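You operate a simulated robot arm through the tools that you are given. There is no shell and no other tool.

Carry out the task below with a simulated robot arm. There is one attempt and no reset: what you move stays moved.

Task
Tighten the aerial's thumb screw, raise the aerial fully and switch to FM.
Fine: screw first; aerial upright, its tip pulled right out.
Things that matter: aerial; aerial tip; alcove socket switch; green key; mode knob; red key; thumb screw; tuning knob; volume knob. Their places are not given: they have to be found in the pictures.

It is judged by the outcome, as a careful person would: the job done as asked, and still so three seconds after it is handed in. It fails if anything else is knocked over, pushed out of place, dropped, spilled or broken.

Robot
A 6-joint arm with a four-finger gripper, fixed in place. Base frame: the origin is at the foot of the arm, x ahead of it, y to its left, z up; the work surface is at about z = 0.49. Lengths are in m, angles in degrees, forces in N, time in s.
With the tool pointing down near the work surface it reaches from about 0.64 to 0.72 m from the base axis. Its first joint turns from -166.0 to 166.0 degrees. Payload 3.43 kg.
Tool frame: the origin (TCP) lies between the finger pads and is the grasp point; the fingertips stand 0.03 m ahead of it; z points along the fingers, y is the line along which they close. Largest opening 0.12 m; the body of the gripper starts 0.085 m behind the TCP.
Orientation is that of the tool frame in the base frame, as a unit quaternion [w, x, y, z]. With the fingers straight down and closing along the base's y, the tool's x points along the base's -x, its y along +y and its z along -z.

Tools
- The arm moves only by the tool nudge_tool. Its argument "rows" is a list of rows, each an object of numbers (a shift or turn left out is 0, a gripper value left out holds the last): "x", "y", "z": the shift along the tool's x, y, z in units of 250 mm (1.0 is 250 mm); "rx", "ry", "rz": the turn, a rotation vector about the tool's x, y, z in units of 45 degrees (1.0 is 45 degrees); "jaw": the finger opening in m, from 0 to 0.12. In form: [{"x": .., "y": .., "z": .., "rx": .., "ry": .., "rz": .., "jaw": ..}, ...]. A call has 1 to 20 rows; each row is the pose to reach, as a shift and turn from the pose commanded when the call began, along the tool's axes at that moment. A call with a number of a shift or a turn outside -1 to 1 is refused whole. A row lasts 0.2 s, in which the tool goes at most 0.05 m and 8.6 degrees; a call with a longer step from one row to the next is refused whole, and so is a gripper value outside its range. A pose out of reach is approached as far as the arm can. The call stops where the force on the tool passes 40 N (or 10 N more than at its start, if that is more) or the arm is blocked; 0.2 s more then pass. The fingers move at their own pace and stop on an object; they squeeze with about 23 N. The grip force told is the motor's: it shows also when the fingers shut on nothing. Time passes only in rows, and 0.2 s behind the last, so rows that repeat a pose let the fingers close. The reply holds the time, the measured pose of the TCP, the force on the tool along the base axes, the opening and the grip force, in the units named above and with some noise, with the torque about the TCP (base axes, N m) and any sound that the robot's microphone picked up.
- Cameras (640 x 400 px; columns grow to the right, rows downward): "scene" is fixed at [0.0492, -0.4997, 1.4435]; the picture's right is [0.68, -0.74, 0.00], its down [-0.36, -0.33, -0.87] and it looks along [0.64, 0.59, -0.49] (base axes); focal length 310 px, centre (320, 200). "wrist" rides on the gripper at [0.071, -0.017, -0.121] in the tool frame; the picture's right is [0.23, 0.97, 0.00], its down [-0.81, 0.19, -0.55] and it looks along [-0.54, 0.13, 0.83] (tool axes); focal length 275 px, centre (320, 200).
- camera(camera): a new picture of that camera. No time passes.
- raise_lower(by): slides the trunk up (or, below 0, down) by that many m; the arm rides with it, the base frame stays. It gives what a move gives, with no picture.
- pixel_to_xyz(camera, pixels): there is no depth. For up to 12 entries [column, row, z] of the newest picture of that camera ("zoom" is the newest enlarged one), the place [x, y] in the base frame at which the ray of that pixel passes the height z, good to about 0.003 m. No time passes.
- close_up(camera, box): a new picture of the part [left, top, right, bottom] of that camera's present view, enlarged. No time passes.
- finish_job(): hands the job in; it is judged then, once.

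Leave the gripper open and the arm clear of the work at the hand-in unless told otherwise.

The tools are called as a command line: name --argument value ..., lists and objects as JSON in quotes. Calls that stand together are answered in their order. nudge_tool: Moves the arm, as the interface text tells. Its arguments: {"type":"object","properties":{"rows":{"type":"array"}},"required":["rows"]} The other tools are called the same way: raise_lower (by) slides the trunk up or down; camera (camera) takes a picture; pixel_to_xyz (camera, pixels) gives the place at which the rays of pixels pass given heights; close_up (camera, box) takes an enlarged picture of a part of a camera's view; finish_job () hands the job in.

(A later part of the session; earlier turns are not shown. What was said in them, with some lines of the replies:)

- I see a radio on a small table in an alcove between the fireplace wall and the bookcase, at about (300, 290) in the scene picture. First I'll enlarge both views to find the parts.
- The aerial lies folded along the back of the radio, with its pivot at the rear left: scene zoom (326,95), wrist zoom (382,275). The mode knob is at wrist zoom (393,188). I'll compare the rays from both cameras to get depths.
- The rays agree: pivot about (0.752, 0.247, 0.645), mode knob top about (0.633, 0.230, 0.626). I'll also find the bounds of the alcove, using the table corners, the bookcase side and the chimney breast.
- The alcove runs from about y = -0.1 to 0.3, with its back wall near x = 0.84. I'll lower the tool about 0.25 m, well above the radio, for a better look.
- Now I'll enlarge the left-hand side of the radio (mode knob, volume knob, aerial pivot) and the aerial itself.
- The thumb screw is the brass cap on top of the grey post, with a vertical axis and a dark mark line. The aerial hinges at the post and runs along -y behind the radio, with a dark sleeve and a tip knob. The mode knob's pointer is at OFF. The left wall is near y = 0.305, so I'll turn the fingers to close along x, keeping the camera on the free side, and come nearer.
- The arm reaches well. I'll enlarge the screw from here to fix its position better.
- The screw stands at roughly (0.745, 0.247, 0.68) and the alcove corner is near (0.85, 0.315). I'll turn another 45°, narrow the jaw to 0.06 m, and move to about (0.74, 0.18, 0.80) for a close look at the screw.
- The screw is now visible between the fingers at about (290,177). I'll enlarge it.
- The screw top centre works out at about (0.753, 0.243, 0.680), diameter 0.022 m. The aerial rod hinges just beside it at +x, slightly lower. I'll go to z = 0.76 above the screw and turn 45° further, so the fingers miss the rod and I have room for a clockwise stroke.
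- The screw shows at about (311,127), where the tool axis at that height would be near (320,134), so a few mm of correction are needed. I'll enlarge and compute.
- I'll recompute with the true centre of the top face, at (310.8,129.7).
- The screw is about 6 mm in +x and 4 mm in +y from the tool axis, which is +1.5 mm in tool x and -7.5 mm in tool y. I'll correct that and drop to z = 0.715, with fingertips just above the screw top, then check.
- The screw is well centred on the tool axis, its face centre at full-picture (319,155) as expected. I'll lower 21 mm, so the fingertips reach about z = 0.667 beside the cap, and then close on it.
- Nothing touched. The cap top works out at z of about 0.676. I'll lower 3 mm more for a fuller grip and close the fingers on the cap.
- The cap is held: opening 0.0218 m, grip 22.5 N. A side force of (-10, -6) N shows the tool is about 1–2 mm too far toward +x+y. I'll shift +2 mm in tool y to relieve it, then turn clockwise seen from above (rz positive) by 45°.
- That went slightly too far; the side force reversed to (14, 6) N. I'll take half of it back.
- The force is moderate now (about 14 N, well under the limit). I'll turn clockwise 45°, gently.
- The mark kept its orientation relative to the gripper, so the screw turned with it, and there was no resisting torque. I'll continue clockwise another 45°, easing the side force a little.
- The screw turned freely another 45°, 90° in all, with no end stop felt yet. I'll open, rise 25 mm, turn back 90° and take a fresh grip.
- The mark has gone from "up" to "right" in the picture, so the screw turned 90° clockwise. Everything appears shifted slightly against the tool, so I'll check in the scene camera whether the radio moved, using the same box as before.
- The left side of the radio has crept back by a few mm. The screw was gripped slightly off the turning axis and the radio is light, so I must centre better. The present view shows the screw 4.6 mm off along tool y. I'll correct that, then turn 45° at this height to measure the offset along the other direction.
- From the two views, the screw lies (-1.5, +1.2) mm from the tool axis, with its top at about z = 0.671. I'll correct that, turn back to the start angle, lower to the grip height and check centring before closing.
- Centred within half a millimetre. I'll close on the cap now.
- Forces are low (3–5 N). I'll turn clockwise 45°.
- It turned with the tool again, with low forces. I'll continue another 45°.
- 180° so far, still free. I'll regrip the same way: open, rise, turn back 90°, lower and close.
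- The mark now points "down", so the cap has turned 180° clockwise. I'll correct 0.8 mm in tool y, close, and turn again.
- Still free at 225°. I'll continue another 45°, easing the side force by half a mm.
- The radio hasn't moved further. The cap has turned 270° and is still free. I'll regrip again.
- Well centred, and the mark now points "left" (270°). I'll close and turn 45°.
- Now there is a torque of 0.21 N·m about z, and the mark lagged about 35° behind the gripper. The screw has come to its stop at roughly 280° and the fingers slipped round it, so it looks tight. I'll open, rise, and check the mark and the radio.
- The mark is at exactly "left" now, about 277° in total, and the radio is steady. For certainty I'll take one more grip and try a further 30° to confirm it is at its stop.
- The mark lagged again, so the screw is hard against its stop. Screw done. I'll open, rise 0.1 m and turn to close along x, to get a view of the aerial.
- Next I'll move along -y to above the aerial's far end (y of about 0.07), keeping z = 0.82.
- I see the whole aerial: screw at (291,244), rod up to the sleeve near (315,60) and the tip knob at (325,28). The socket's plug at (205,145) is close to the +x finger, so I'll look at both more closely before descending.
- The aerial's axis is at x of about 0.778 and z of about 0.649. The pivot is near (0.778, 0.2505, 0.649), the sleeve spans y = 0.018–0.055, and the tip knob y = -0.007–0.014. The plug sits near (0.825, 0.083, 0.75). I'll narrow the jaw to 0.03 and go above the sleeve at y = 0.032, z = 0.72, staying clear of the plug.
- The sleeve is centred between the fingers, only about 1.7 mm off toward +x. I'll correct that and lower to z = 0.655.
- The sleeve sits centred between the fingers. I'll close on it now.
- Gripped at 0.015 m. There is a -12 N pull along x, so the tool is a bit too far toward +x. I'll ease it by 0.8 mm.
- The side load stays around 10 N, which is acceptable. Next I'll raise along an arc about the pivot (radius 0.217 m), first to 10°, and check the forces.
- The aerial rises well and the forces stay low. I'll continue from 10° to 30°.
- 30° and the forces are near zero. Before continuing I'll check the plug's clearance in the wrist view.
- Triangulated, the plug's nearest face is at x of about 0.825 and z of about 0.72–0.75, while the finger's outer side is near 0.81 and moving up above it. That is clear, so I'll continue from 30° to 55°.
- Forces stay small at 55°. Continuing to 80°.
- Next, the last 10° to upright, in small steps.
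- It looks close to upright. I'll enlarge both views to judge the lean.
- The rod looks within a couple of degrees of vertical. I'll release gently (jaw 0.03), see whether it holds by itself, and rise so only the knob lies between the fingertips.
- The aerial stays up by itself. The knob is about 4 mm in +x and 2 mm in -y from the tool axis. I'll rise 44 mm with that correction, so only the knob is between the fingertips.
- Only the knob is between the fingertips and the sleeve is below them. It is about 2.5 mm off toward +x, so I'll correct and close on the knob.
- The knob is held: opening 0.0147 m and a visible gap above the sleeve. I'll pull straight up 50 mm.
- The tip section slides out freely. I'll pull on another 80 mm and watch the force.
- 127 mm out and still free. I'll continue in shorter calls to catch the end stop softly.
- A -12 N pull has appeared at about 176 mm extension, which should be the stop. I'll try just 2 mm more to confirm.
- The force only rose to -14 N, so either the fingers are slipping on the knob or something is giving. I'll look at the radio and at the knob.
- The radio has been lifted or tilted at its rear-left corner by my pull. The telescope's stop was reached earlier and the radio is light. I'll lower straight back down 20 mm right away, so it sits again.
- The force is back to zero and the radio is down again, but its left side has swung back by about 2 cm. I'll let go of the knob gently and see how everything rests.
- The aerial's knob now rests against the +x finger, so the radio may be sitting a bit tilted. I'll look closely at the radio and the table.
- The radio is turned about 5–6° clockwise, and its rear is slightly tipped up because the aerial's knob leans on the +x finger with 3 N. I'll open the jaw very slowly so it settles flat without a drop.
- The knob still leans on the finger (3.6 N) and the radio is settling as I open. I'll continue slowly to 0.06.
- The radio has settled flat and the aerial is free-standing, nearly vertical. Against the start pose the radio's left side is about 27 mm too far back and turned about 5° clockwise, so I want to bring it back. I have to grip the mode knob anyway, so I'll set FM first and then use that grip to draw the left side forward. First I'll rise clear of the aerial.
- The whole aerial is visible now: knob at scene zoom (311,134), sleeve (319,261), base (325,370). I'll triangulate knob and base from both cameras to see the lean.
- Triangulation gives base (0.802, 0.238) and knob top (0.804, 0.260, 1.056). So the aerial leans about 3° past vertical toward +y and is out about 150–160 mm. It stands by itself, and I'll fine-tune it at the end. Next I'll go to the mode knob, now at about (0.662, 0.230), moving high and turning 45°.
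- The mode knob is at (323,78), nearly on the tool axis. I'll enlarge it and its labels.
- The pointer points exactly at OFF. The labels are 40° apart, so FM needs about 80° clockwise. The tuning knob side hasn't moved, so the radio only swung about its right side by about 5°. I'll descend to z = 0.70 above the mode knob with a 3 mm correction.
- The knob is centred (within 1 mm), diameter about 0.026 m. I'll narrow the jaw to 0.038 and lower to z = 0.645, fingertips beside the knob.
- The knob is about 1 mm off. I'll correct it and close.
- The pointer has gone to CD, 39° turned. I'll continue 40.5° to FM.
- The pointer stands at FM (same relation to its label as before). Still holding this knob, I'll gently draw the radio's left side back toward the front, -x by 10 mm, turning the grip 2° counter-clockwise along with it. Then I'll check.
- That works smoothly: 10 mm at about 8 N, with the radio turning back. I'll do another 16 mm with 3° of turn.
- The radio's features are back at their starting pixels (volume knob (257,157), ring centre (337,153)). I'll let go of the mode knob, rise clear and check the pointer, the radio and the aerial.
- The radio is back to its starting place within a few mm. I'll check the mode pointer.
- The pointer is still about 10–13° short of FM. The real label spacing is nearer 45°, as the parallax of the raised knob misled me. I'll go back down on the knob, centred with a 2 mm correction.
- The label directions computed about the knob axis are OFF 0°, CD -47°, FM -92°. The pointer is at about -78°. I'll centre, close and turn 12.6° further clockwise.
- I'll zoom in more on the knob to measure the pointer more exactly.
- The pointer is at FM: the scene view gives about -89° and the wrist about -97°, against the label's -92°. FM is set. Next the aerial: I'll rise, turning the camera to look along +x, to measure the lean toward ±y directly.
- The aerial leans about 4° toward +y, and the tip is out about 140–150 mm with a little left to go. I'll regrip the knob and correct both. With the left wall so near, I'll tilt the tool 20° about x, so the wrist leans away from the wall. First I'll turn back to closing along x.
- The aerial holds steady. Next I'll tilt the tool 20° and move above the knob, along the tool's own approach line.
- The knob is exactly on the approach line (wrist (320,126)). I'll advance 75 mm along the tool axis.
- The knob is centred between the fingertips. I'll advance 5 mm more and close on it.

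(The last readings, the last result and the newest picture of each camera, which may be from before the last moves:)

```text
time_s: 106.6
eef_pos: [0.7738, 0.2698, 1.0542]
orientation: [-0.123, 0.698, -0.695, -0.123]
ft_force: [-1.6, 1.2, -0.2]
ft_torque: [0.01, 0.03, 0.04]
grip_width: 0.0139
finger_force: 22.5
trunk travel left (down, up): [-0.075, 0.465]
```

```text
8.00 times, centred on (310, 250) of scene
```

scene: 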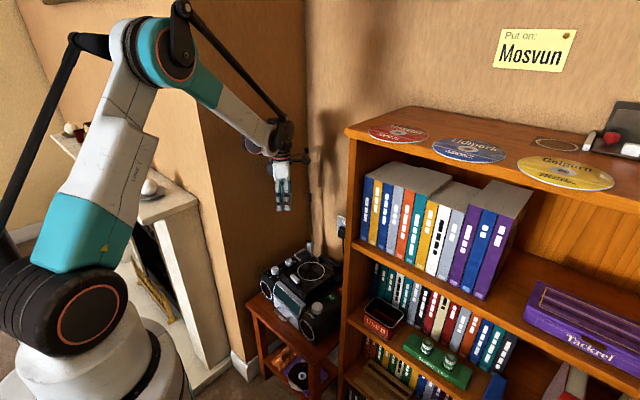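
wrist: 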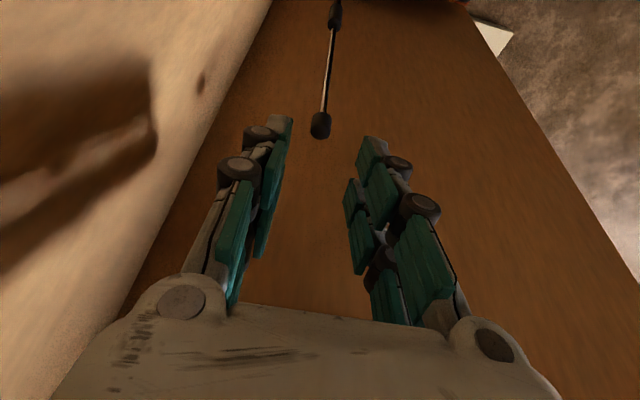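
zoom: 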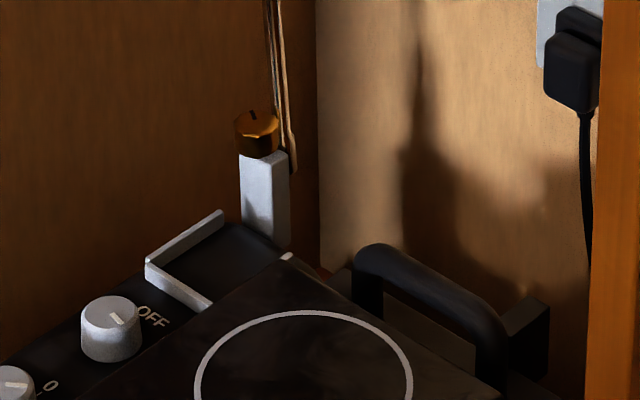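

The knob is held (0.0139 m) and the radio is unmoved. I'll bring the aerial from 4° past vertical to vertical by moving the knob 29 mm in -y, slowly.

nudge_tool --rows '[{"x": 0.018, "z": -0.0072}, {"x": 0.036, "z": -0.0145}, {"x": 0.054, "z": -0.0217}, {"x": 0.072, "z": -0.029}, {"x": 0.09, "z": -0.0362}, {"x": 0.1077, "z": -0.0434}, {"x": 0.1077, "z": -0.0434}]'

close_up --camera "scene" --box '[270, 225, 350, 275]'

close_up --camera "scene" --box '[270, 130, 350, 250]'

```text
time_s: 108.2
eef_pos: [0.7744, 0.2408, 1.0561]
orientation: [-0.122, 0.698, -0.694, -0.124]
ft_force: [1.6, -0.2, -1.3]
ft_torque: [0.22, -0.02, 0.0]
grip_width: 0.0134
finger_force: 23.1
trunk travel left (down, up): [-0.075, 0.465]
```

```text
8.00 times, centred on (310, 250) of scene
```

zoom: 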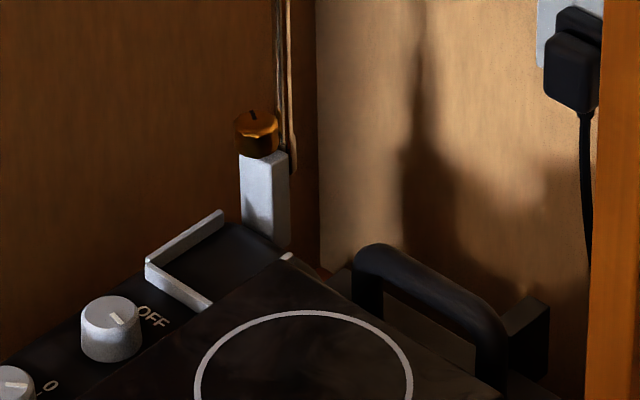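

```text
3.33 times, centred on (310, 190) of scene
```

zoom: 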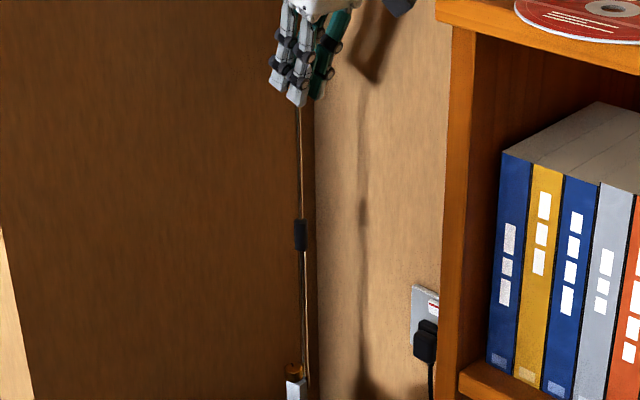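

The aerial is vertical now (base, sleeve and top line up with the vertical in the scene view), and the radio is unmoved. Now I'll pull the tip straight up gently, 5 mm at a time, watching for the first rise of force.

nudge_tool --rows '[{"x": -0.0034, "z": -0.0094}, {"x": -0.0068, "z": -0.0188}, {"x": -0.0068, "z": -0.0188}]'

nudge_tool --rows '[{"x": -0.0034, "z": -0.0094}, {"x": -0.0068, "z": -0.0188}, {"x": -0.0068, "z": -0.0188}]'

```text
time_s: 109.0
eef_pos: [0.7743, 0.2399, 1.0603]
orientation: [-0.122, 0.698, -0.694, -0.123]
ft_force: [0.8, -0.7, 0.1]
ft_torque: [-0.35, -0.04, 0.0]
grip_width: 0.0135
finger_force: 22.5
trunk travel left (down, up): [-0.075, 0.465]
```

```text
time_s: 109.8
eef_pos: [0.7742, 0.242, 1.0654]
orientation: [-0.122, 0.698, -0.695, -0.124]
ft_force: [-2.6, -1.3, 0.1]
ft_torque: [-0.29, 0.05, 0.05]
grip_width: 0.0134
finger_force: 22.3
trunk travel left (down, up): [-0.075, 0.465]
```

nudge_tool --rows '[{"x": -0.0034, "z": -0.0094}, {"x": -0.0055, "z": -0.015}, {"x": -0.0055, "z": -0.015}]'

nudge_tool --rows '[{"x": -0.0034, "z": -0.0094}, {"x": -0.0055, "z": -0.015}, {"x": -0.0055, "z": -0.015}]'

```text
time_s: 110.6
eef_pos: [0.7749, 0.2411, 1.0689]
orientation: [-0.122, 0.698, -0.694, -0.124]
ft_force: [-1.7, -0.9, -0.5]
ft_torque: [-0.7, -0.01, 0.01]
grip_width: 0.0135
finger_force: 23.2
trunk travel left (down, up): [-0.075, 0.465]
```

```text
time_s: 111.4
eef_pos: [0.7751, 0.2419, 1.0743]
orientation: [-0.122, 0.698, -0.694, -0.124]
ft_force: [-1.2, -1.9, -10.9]
ft_torque: [-0.6, -0.04, -0.01]
grip_width: 0.0136
finger_force: 23.7
trunk travel left (down, up): [-0.075, 0.465]
```

The stop: -10.9 N. I'll ease back 1.5 mm at once, so the radio isn't being lifted.

nudge_tool --rows '[{"x": 0.0021, "z": 0.0056}, {"x": 0.0021, "z": 0.0056}]'

close_up --camera "scene" --box '[270, 225, 350, 275]'

```text
time_s: 112.0
eef_pos: [0.7759, 0.2416, 1.0697]
orientation: [-0.123, 0.698, -0.694, -0.124]
ft_force: [-0.9, -0.2, -11.2]
ft_torque: [-0.18, -0.13, -0.1]
grip_width: 0.0135
finger_force: 22.6
trunk travel left (down, up): [-0.075, 0.465]
```

```text
8.00 times, centred on (310, 250) of scene
```

zoom: 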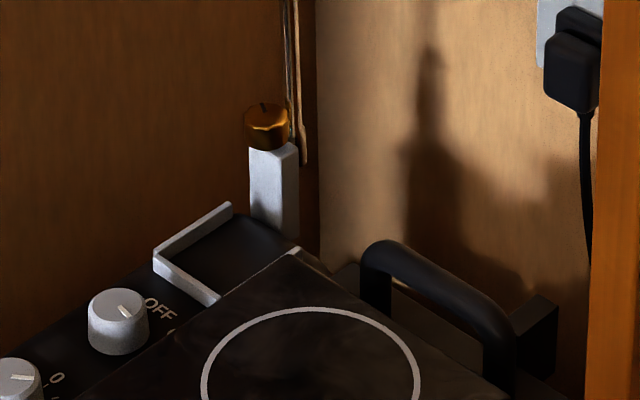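

The radio is still held up a few mm. I'll lower 2 mm more.

nudge_tool --rows '[{"x": 0.0014, "z": 0.0038}, {"x": 0.0027, "z": 0.0075}, {"x": 0.0027, "z": 0.0075}]'

```text
time_s: 112.8
eef_pos: [0.7747, 0.243, 1.0698]
orientation: [-0.121, 0.699, -0.694, -0.123]
ft_force: [-0.8, -0.4, -11.2]
ft_torque: [-0.21, -0.13, -0.05]
grip_width: 0.0136
finger_force: 23.1
trunk travel left (down, up): [-0.075, 0.465]
```

nudge_tool --rows '[{"x": 0.0014, "z": 0.0038}, {"x": 0.0027, "z": 0.0075}, {"x": 0.0027, "z": 0.0075}]'

close_up --camera "scene" --box '[270, 225, 350, 275]'

```text
time_s: 113.6
eef_pos: [0.7749, 0.2421, 1.0676]
orientation: [-0.124, 0.698, -0.694, -0.124]
ft_force: [-0.1, 0.2, -8.6]
ft_torque: [0.01, -0.05, 0.04]
grip_width: 0.0136
finger_force: 23.0
trunk travel left (down, up): [-0.075, 0.465]
```

```text
8.00 times, centred on (310, 250) of scene
```

zoom: 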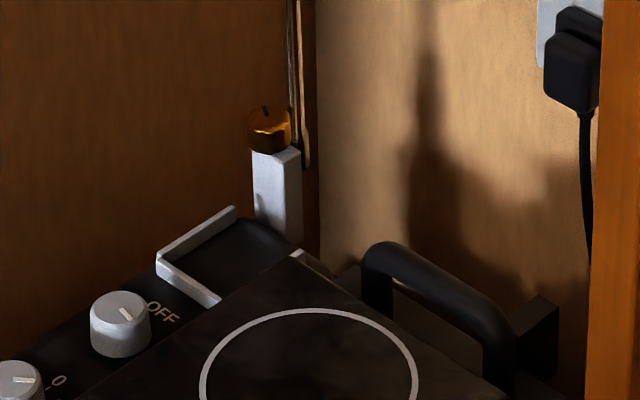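

The force is falling (-8.6 N), so the radio is back on its feet. I'll ease half a mm more and read.

nudge_tool --rows '[{"x": 0.0007, "z": 0.0019}, {"x": 0.0007, "z": 0.0019}]'

```text
time_s: 114.2
eef_pos: [0.7749, 0.2421, 1.067]
orientation: [-0.123, 0.698, -0.695, -0.123]
ft_force: [1.3, 0.8, -5.9]
ft_torque: [-0.13, -0.09, -0.01]
grip_width: 0.0138
finger_force: 23.2
trunk travel left (down, up): [-0.075, 0.465]
```

nudge_tool --rows '[{"x": 0.0007, "z": 0.0019}, {"x": 0.0007, "z": 0.0019}]'

close_up --camera "scene" --box '[270, 225, 350, 275]'

close_up --camera "scene" --box '[270, 130, 350, 250]'

```text
time_s: 114.8
eef_pos: [0.7737, 0.2411, 1.0668]
orientation: [-0.123, 0.698, -0.694, -0.124]
ft_force: [2.5, 0.4, -1.7]
ft_torque: [-0.03, -0.08, -0.06]
grip_width: 0.0138
finger_force: 23.1
trunk travel left (down, up): [-0.075, 0.465]
```

```text
8.00 times, centred on (310, 250) of scene
```

zoom: 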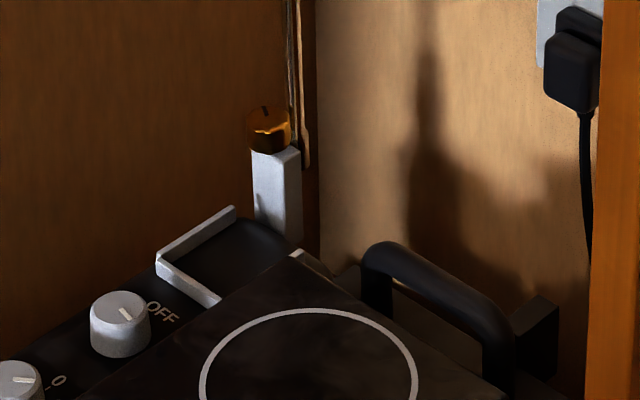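

```text
3.33 times, centred on (310, 190) of scene
```

zoom: 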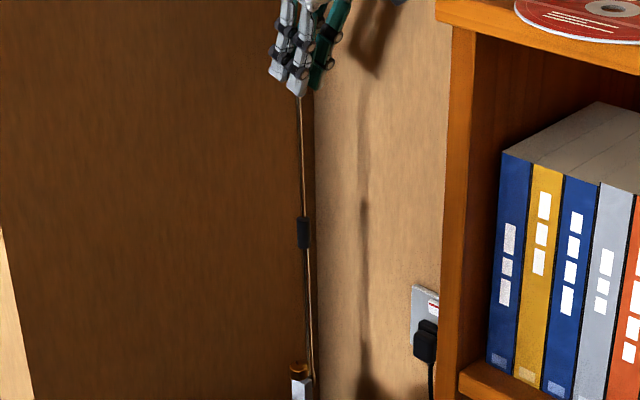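

The force is nearly zero and the tip is right at its stop. The radio is flat and within about 5 mm of its starting place, and the aerial is vertical. I'll open the fingers slowly and back off along the tool axis.

nudge_tool --rows '[{"jaw": 0.016}, {"jaw": 0.018}, {"jaw": 0.021}, {"jaw": 0.025}, {"jaw": 0.03}, {"jaw": 0.04}, {"jaw": 0.04}]'

close_up --camera "wrist" --box '[250, 60, 390, 220]'

close_up --camera "scene" --box '[270, 130, 350, 250]'

```text
time_s: 116.4
eef_pos: [0.7738, 0.2423, 1.0669]
orientation: [-0.123, 0.698, -0.694, -0.124]
ft_force: [0.5, 0.5, 0.7]
ft_torque: [-0.03, 0.0, 0.04]
grip_width: 0.04
finger_force: 0.0
trunk travel left (down, up): [-0.075, 0.465]
```

```text
2.50 times, centred on (320, 140) of wrist
```

zoom: 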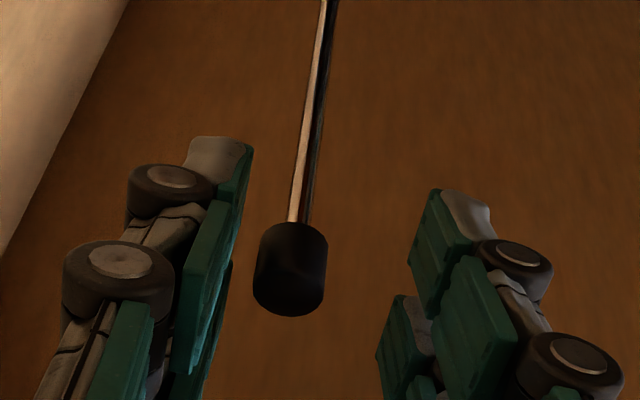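

```text
3.33 times, centred on (310, 190) of scene
```

zoom: 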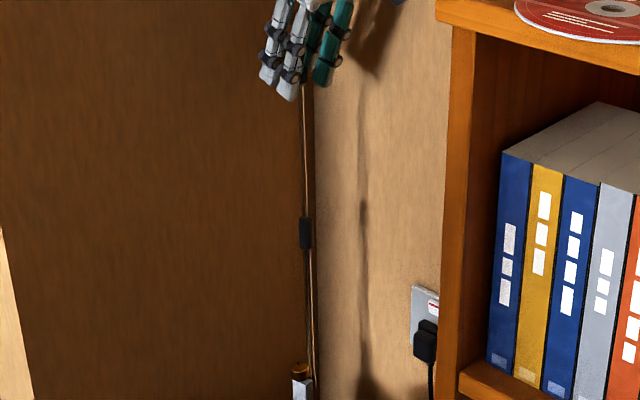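

The knob is free and stands about 7 mm toward +x within the open fingers. I'll centre on it first, then back off along the tool axis.

nudge_tool --rows '[{"y": -0.014}, {"y": -0.028}, {"y": -0.028, "z": -0.06}, {"y": -0.028, "z": -0.14}, {"y": -0.028, "z": -0.26}, {"y": -0.028, "z": -0.4}, {"y": -0.028, "z": -0.4}]'

camera --camera "wrist"

close_up --camera "scene" --box '[270, 130, 350, 250]'

close_up --camera "scene" --box '[270, 225, 350, 275]'

```text
time_s: 118.0
eef_pos: [0.7806, 0.2073, 1.1625]
orientation: [-0.123, 0.698, -0.695, -0.123]
ft_force: [0.2, -0.1, -0.2]
ft_torque: [-0.02, -0.05, -0.01]
grip_width: 0.0399
finger_force: 0.0
trunk travel left (down, up): [-0.075, 0.465]
```

```text
taken
```

wrist: 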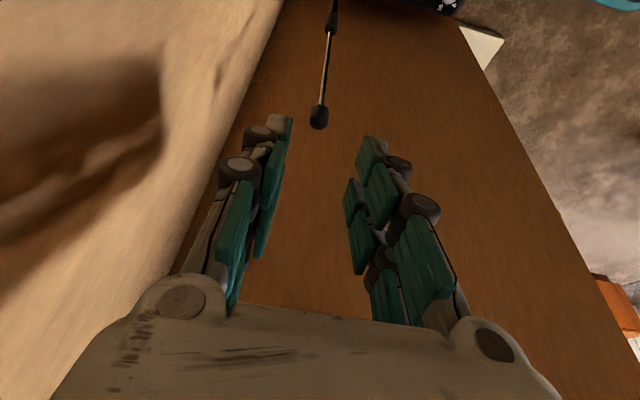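

```text
3.33 times, centred on (310, 190) of scene
```

zoom: 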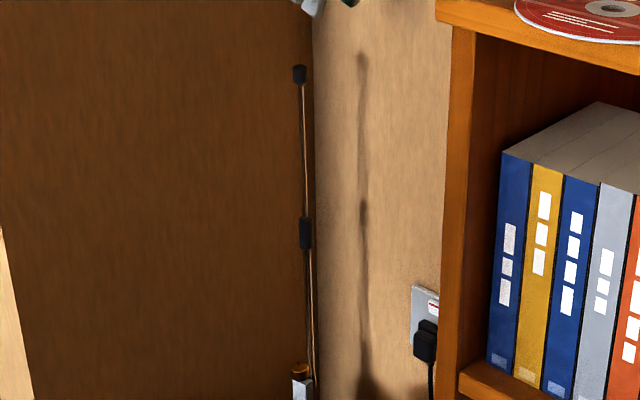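

```text
8.00 times, centred on (310, 250) of scene
```

zoom: 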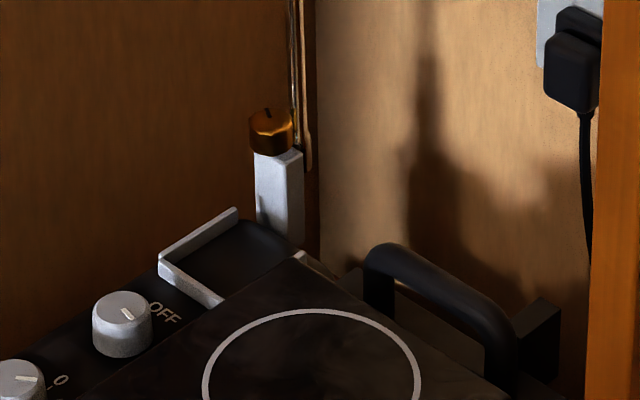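

The aerial stands by itself: knob centre at z of about 1.049, within about 1° of vertical, tip at its stop. I'll withdraw the arm toward the front (up and -x) while removing the tilt, then check everything.

nudge_tool --rows '[{"x": 0.02, "y": 0.1, "z": -0.06}, {"x": 0.05, "y": 0.25, "z": -0.12}, {"x": 0.08, "y": 0.4, "z": -0.181}, {"x": 0.11, "y": 0.55, "z": -0.181, "ry": 0.15}, {"x": 0.13, "y": 0.7, "z": -0.181, "ry": 0.3}, {"x": 0.147, "y": 0.85, "z": -0.181, "ry": 0.444}, {"x": 0.147, "y": 0.85, "z": -0.181, "ry": 0.444}]'

nudge_tool --rows '[{"rz": 0.17}, {"rz": 0.34}, {"rz": 0.51}, {"rz": 0.68}, {"rz": 0.85}, {"rz": 1.0}]'

nudge_tool --rows '[{"rz": 0.17}, {"rz": 0.34}, {"rz": 0.51}, {"rz": 0.68}, {"rz": 0.85}, {"rz": 1.0}, {"rz": 1.0}]'

camera --camera "wrist"

camera --camera "scene"

```text
time_s: 119.8
eef_pos: [0.6197, 0.1563, 1.1759]
orientation: [-0.001, -0.701, 0.713, 0.0]
ft_force: [1.4, -0.6, 0.5]
ft_torque: [0.03, 0.02, -0.01]
grip_width: 0.0401
finger_force: 0.0
trunk travel left (down, up): [-0.075, 0.465]
stopped in row 7: the arm was blocked; the commanded pose is now the measured one
```

```text
time_s: 121.2
eef_pos: [0.6183, 0.16, 1.177]
orientation: [-0.001, -0.375, 0.927, -0.001]
ft_force: [-0.3, -0.2, -0.3]
ft_torque: [-0.02, 0.02, 0.01]
grip_width: 0.0399
finger_force: 0.1
trunk travel left (down, up): [-0.075, 0.465]
```

```text
time_s: 122.8
eef_pos: [0.6175, 0.1596, 1.1781]
orientation: [0.0, 0.007, 1.0, -0.001]
ft_force: [0.0, 0.1, -1.3]
ft_torque: [-0.02, -0.02, 0.01]
grip_width: 0.0398
finger_force: 0.0
trunk travel left (down, up): [-0.075, 0.465]
```

```text
taken
```

wrist: 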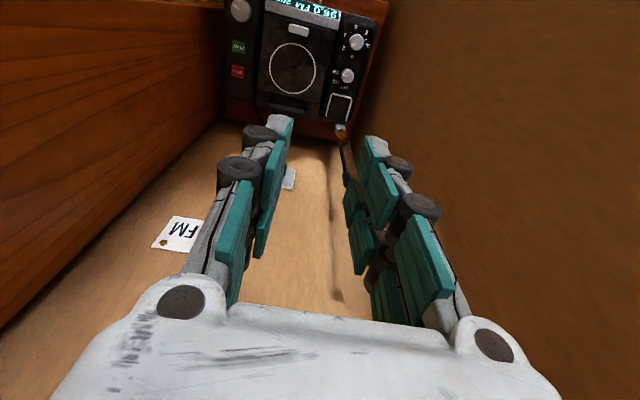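

```text
taken
```

scene: 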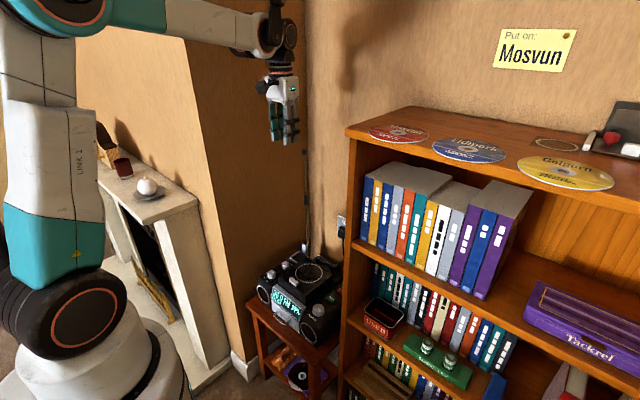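

The radio's display is now lit and shows FM. I'll look closer at the display, the aerial and the radio's place, and back the arm further away.

nudge_tool --rows '[{"x": 0.1, "z": -0.05, "jaw": 0.08}, {"x": 0.2, "y": -0.05, "z": -0.1, "jaw": 0.1}, {"x": 0.3, "y": -0.1, "z": -0.15, "jaw": 0.12}, {"x": 0.34, "y": -0.1, "z": -0.18, "jaw": 0.12}, {"x": 0.34, "y": -0.1, "z": -0.18, "jaw": 0.12}]'

close_up --camera "scene" --box '[230, 200, 370, 390]'

close_up --camera "scene" --box '[270, 130, 350, 250]'

camera --camera "wrist"

```text
time_s: 123.6
eef_pos: [0.6158, 0.1432, 1.199]
orientation: [0.0, 0.016, 1.0, -0.001]
ft_force: [0.8, -0.5, -0.4]
ft_torque: [-0.02, 0.03, -0.02]
grip_width: 0.1196
finger_force: 0.0
trunk travel left (down, up): [-0.075, 0.465]
stopped in row 4: the arm was blocked; the commanded pose is now the measured one
```

```text
2.11 times, centred on (300, 295) of scene
```

zoom: 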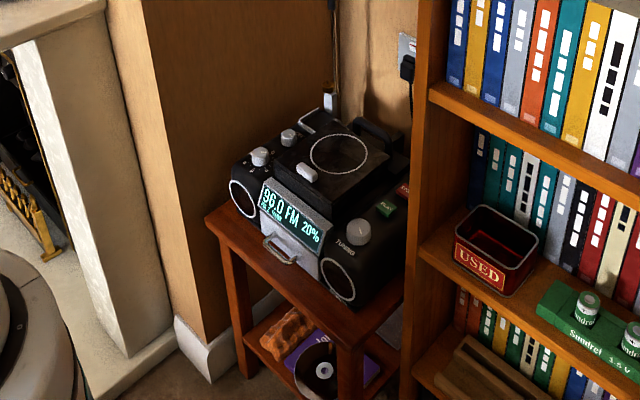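

```text
3.33 times, centred on (310, 190) of scene
```

zoom: 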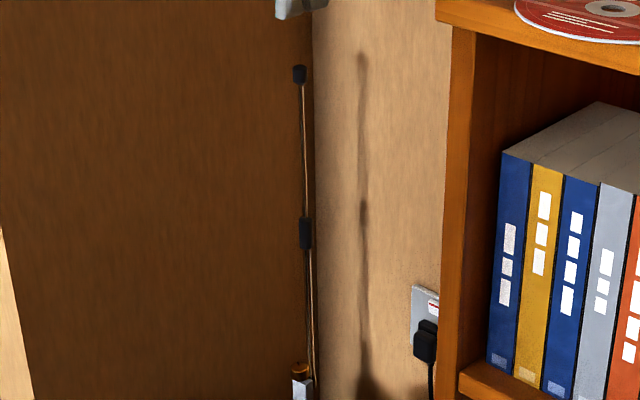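

```text
taken
```

wrist: 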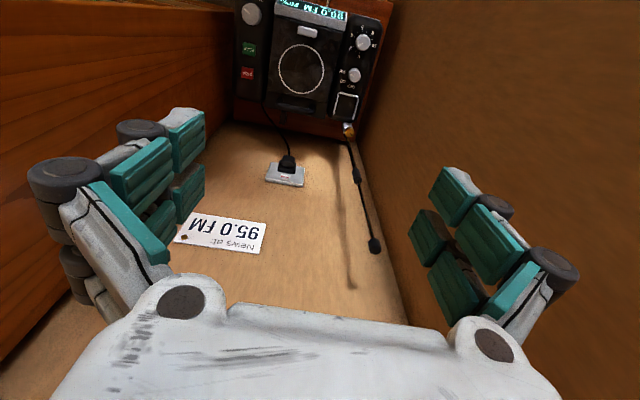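

The display reads "96.0 FM". The last move reported the arm as blocked near x = 0.616 with no tool force. I'll check the scene to see why.

camera --camera "scene"

close_up --camera "scene" --box '[0, 0, 320, 200]'

close_up --camera "scene" --box '[245, 270, 335, 330]'

```text
taken
```

scene: 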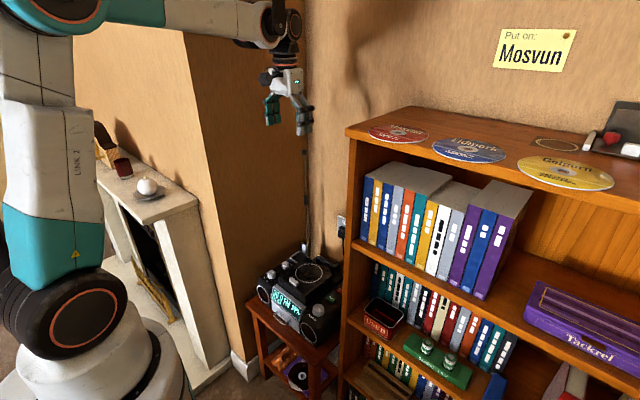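

```text
2.00 times, centred on (160, 100) of scene
```

zoom: 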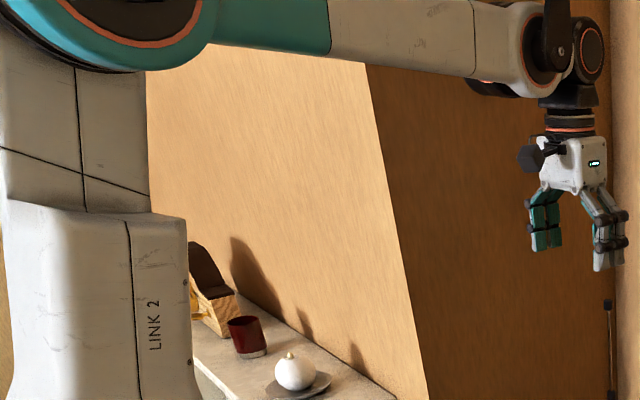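

```text
6.67 times, centred on (290, 300) of scene
```

zoom: 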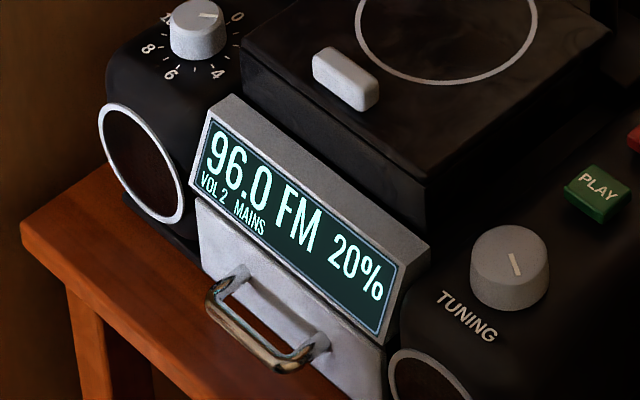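

The display reads "96.0 FM … VOL 2 MAINS", so FM is on, the volume is untouched and the mains is still on. No object has been touched by the arm; the block was only the arm's own reach. I'll triangulate the tip once more to be sure it hasn't slipped.

close_up --camera "wrist" --box '[320, 110, 400, 270]'

pixel_to_xyz --camera "wrist" --pixels '[[375, 246, 1.04], [375, 246, 1.05], [375, 246, 1.06], [357, 174, 0.85], [357, 174, 0.86], [348, 130, 0.67]]'

pixel_to_xyz --camera "scene" --pixels '[[303.7, 152.2, 1.04], [303.7, 152.2, 1.05], [303.7, 152.2, 1.06], [305.5, 199.9, 0.85], [305.5, 199.9, 0.86], [305.5, 199.9, 0.87]]'

```text
2.50 times, centred on (360, 190) of wrist
```

zoom: 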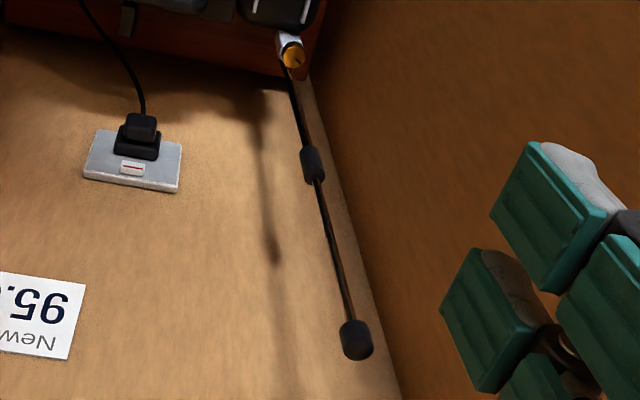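

```text
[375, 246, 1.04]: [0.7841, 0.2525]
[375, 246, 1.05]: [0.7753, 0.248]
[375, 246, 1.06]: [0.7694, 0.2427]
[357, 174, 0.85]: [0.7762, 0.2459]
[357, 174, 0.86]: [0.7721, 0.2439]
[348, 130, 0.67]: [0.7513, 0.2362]
```

```text
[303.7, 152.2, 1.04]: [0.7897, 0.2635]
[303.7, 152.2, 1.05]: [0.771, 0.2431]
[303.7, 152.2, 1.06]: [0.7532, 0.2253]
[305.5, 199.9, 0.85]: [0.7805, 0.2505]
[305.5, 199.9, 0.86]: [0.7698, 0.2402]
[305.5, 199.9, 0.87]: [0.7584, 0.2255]
```

The tip knob is at about (0.777, 0.249, 1.047) and the sleeve at (0.775, 0.245, 0.854). So the aerial is upright within about 1°, and the tip is out about 159 mm, at its stop. The screw is tight, FM is lit on the display, and the radio is within a few mm of where it stood. The gripper is open and well clear, so I'm handing in.

finish_job

```text
The job is handed in.
```

I tightened the thumb screw first, raised the aerial upright with its tip pulled right out, and switched the radio to FM. The job is handed in, but the result of the judging hasn't come back.

- **Thumb screw:** I turned it about 277° clockwise until it stopped. On a second grip it would not turn further.
- **Aerial:** it stands within about 1° of vertical. The tip is out about 159 mm, at its end stop, and it stayed up by itself after I let go.
- **Mode:** the display reads "96.0 FM", "VOL 2" and "MAINS". I left the tuning and volume alone.

**Radio moved:** the first pull on the tip lifted the back left corner and swung the left side back about 27 mm. I drew it back into place by the mode knob. The final, gentler pull lifted it briefly again, and the left side ended about 5–8 mm further back than at the start.

Nothing else was knocked or moved, and I did not touch the socket switch. The gripper is open and clear of the radio. The arm could not back away as far as I wanted: it reported being blocked twice on the way out, with no force on the tool, and I did not find out why.
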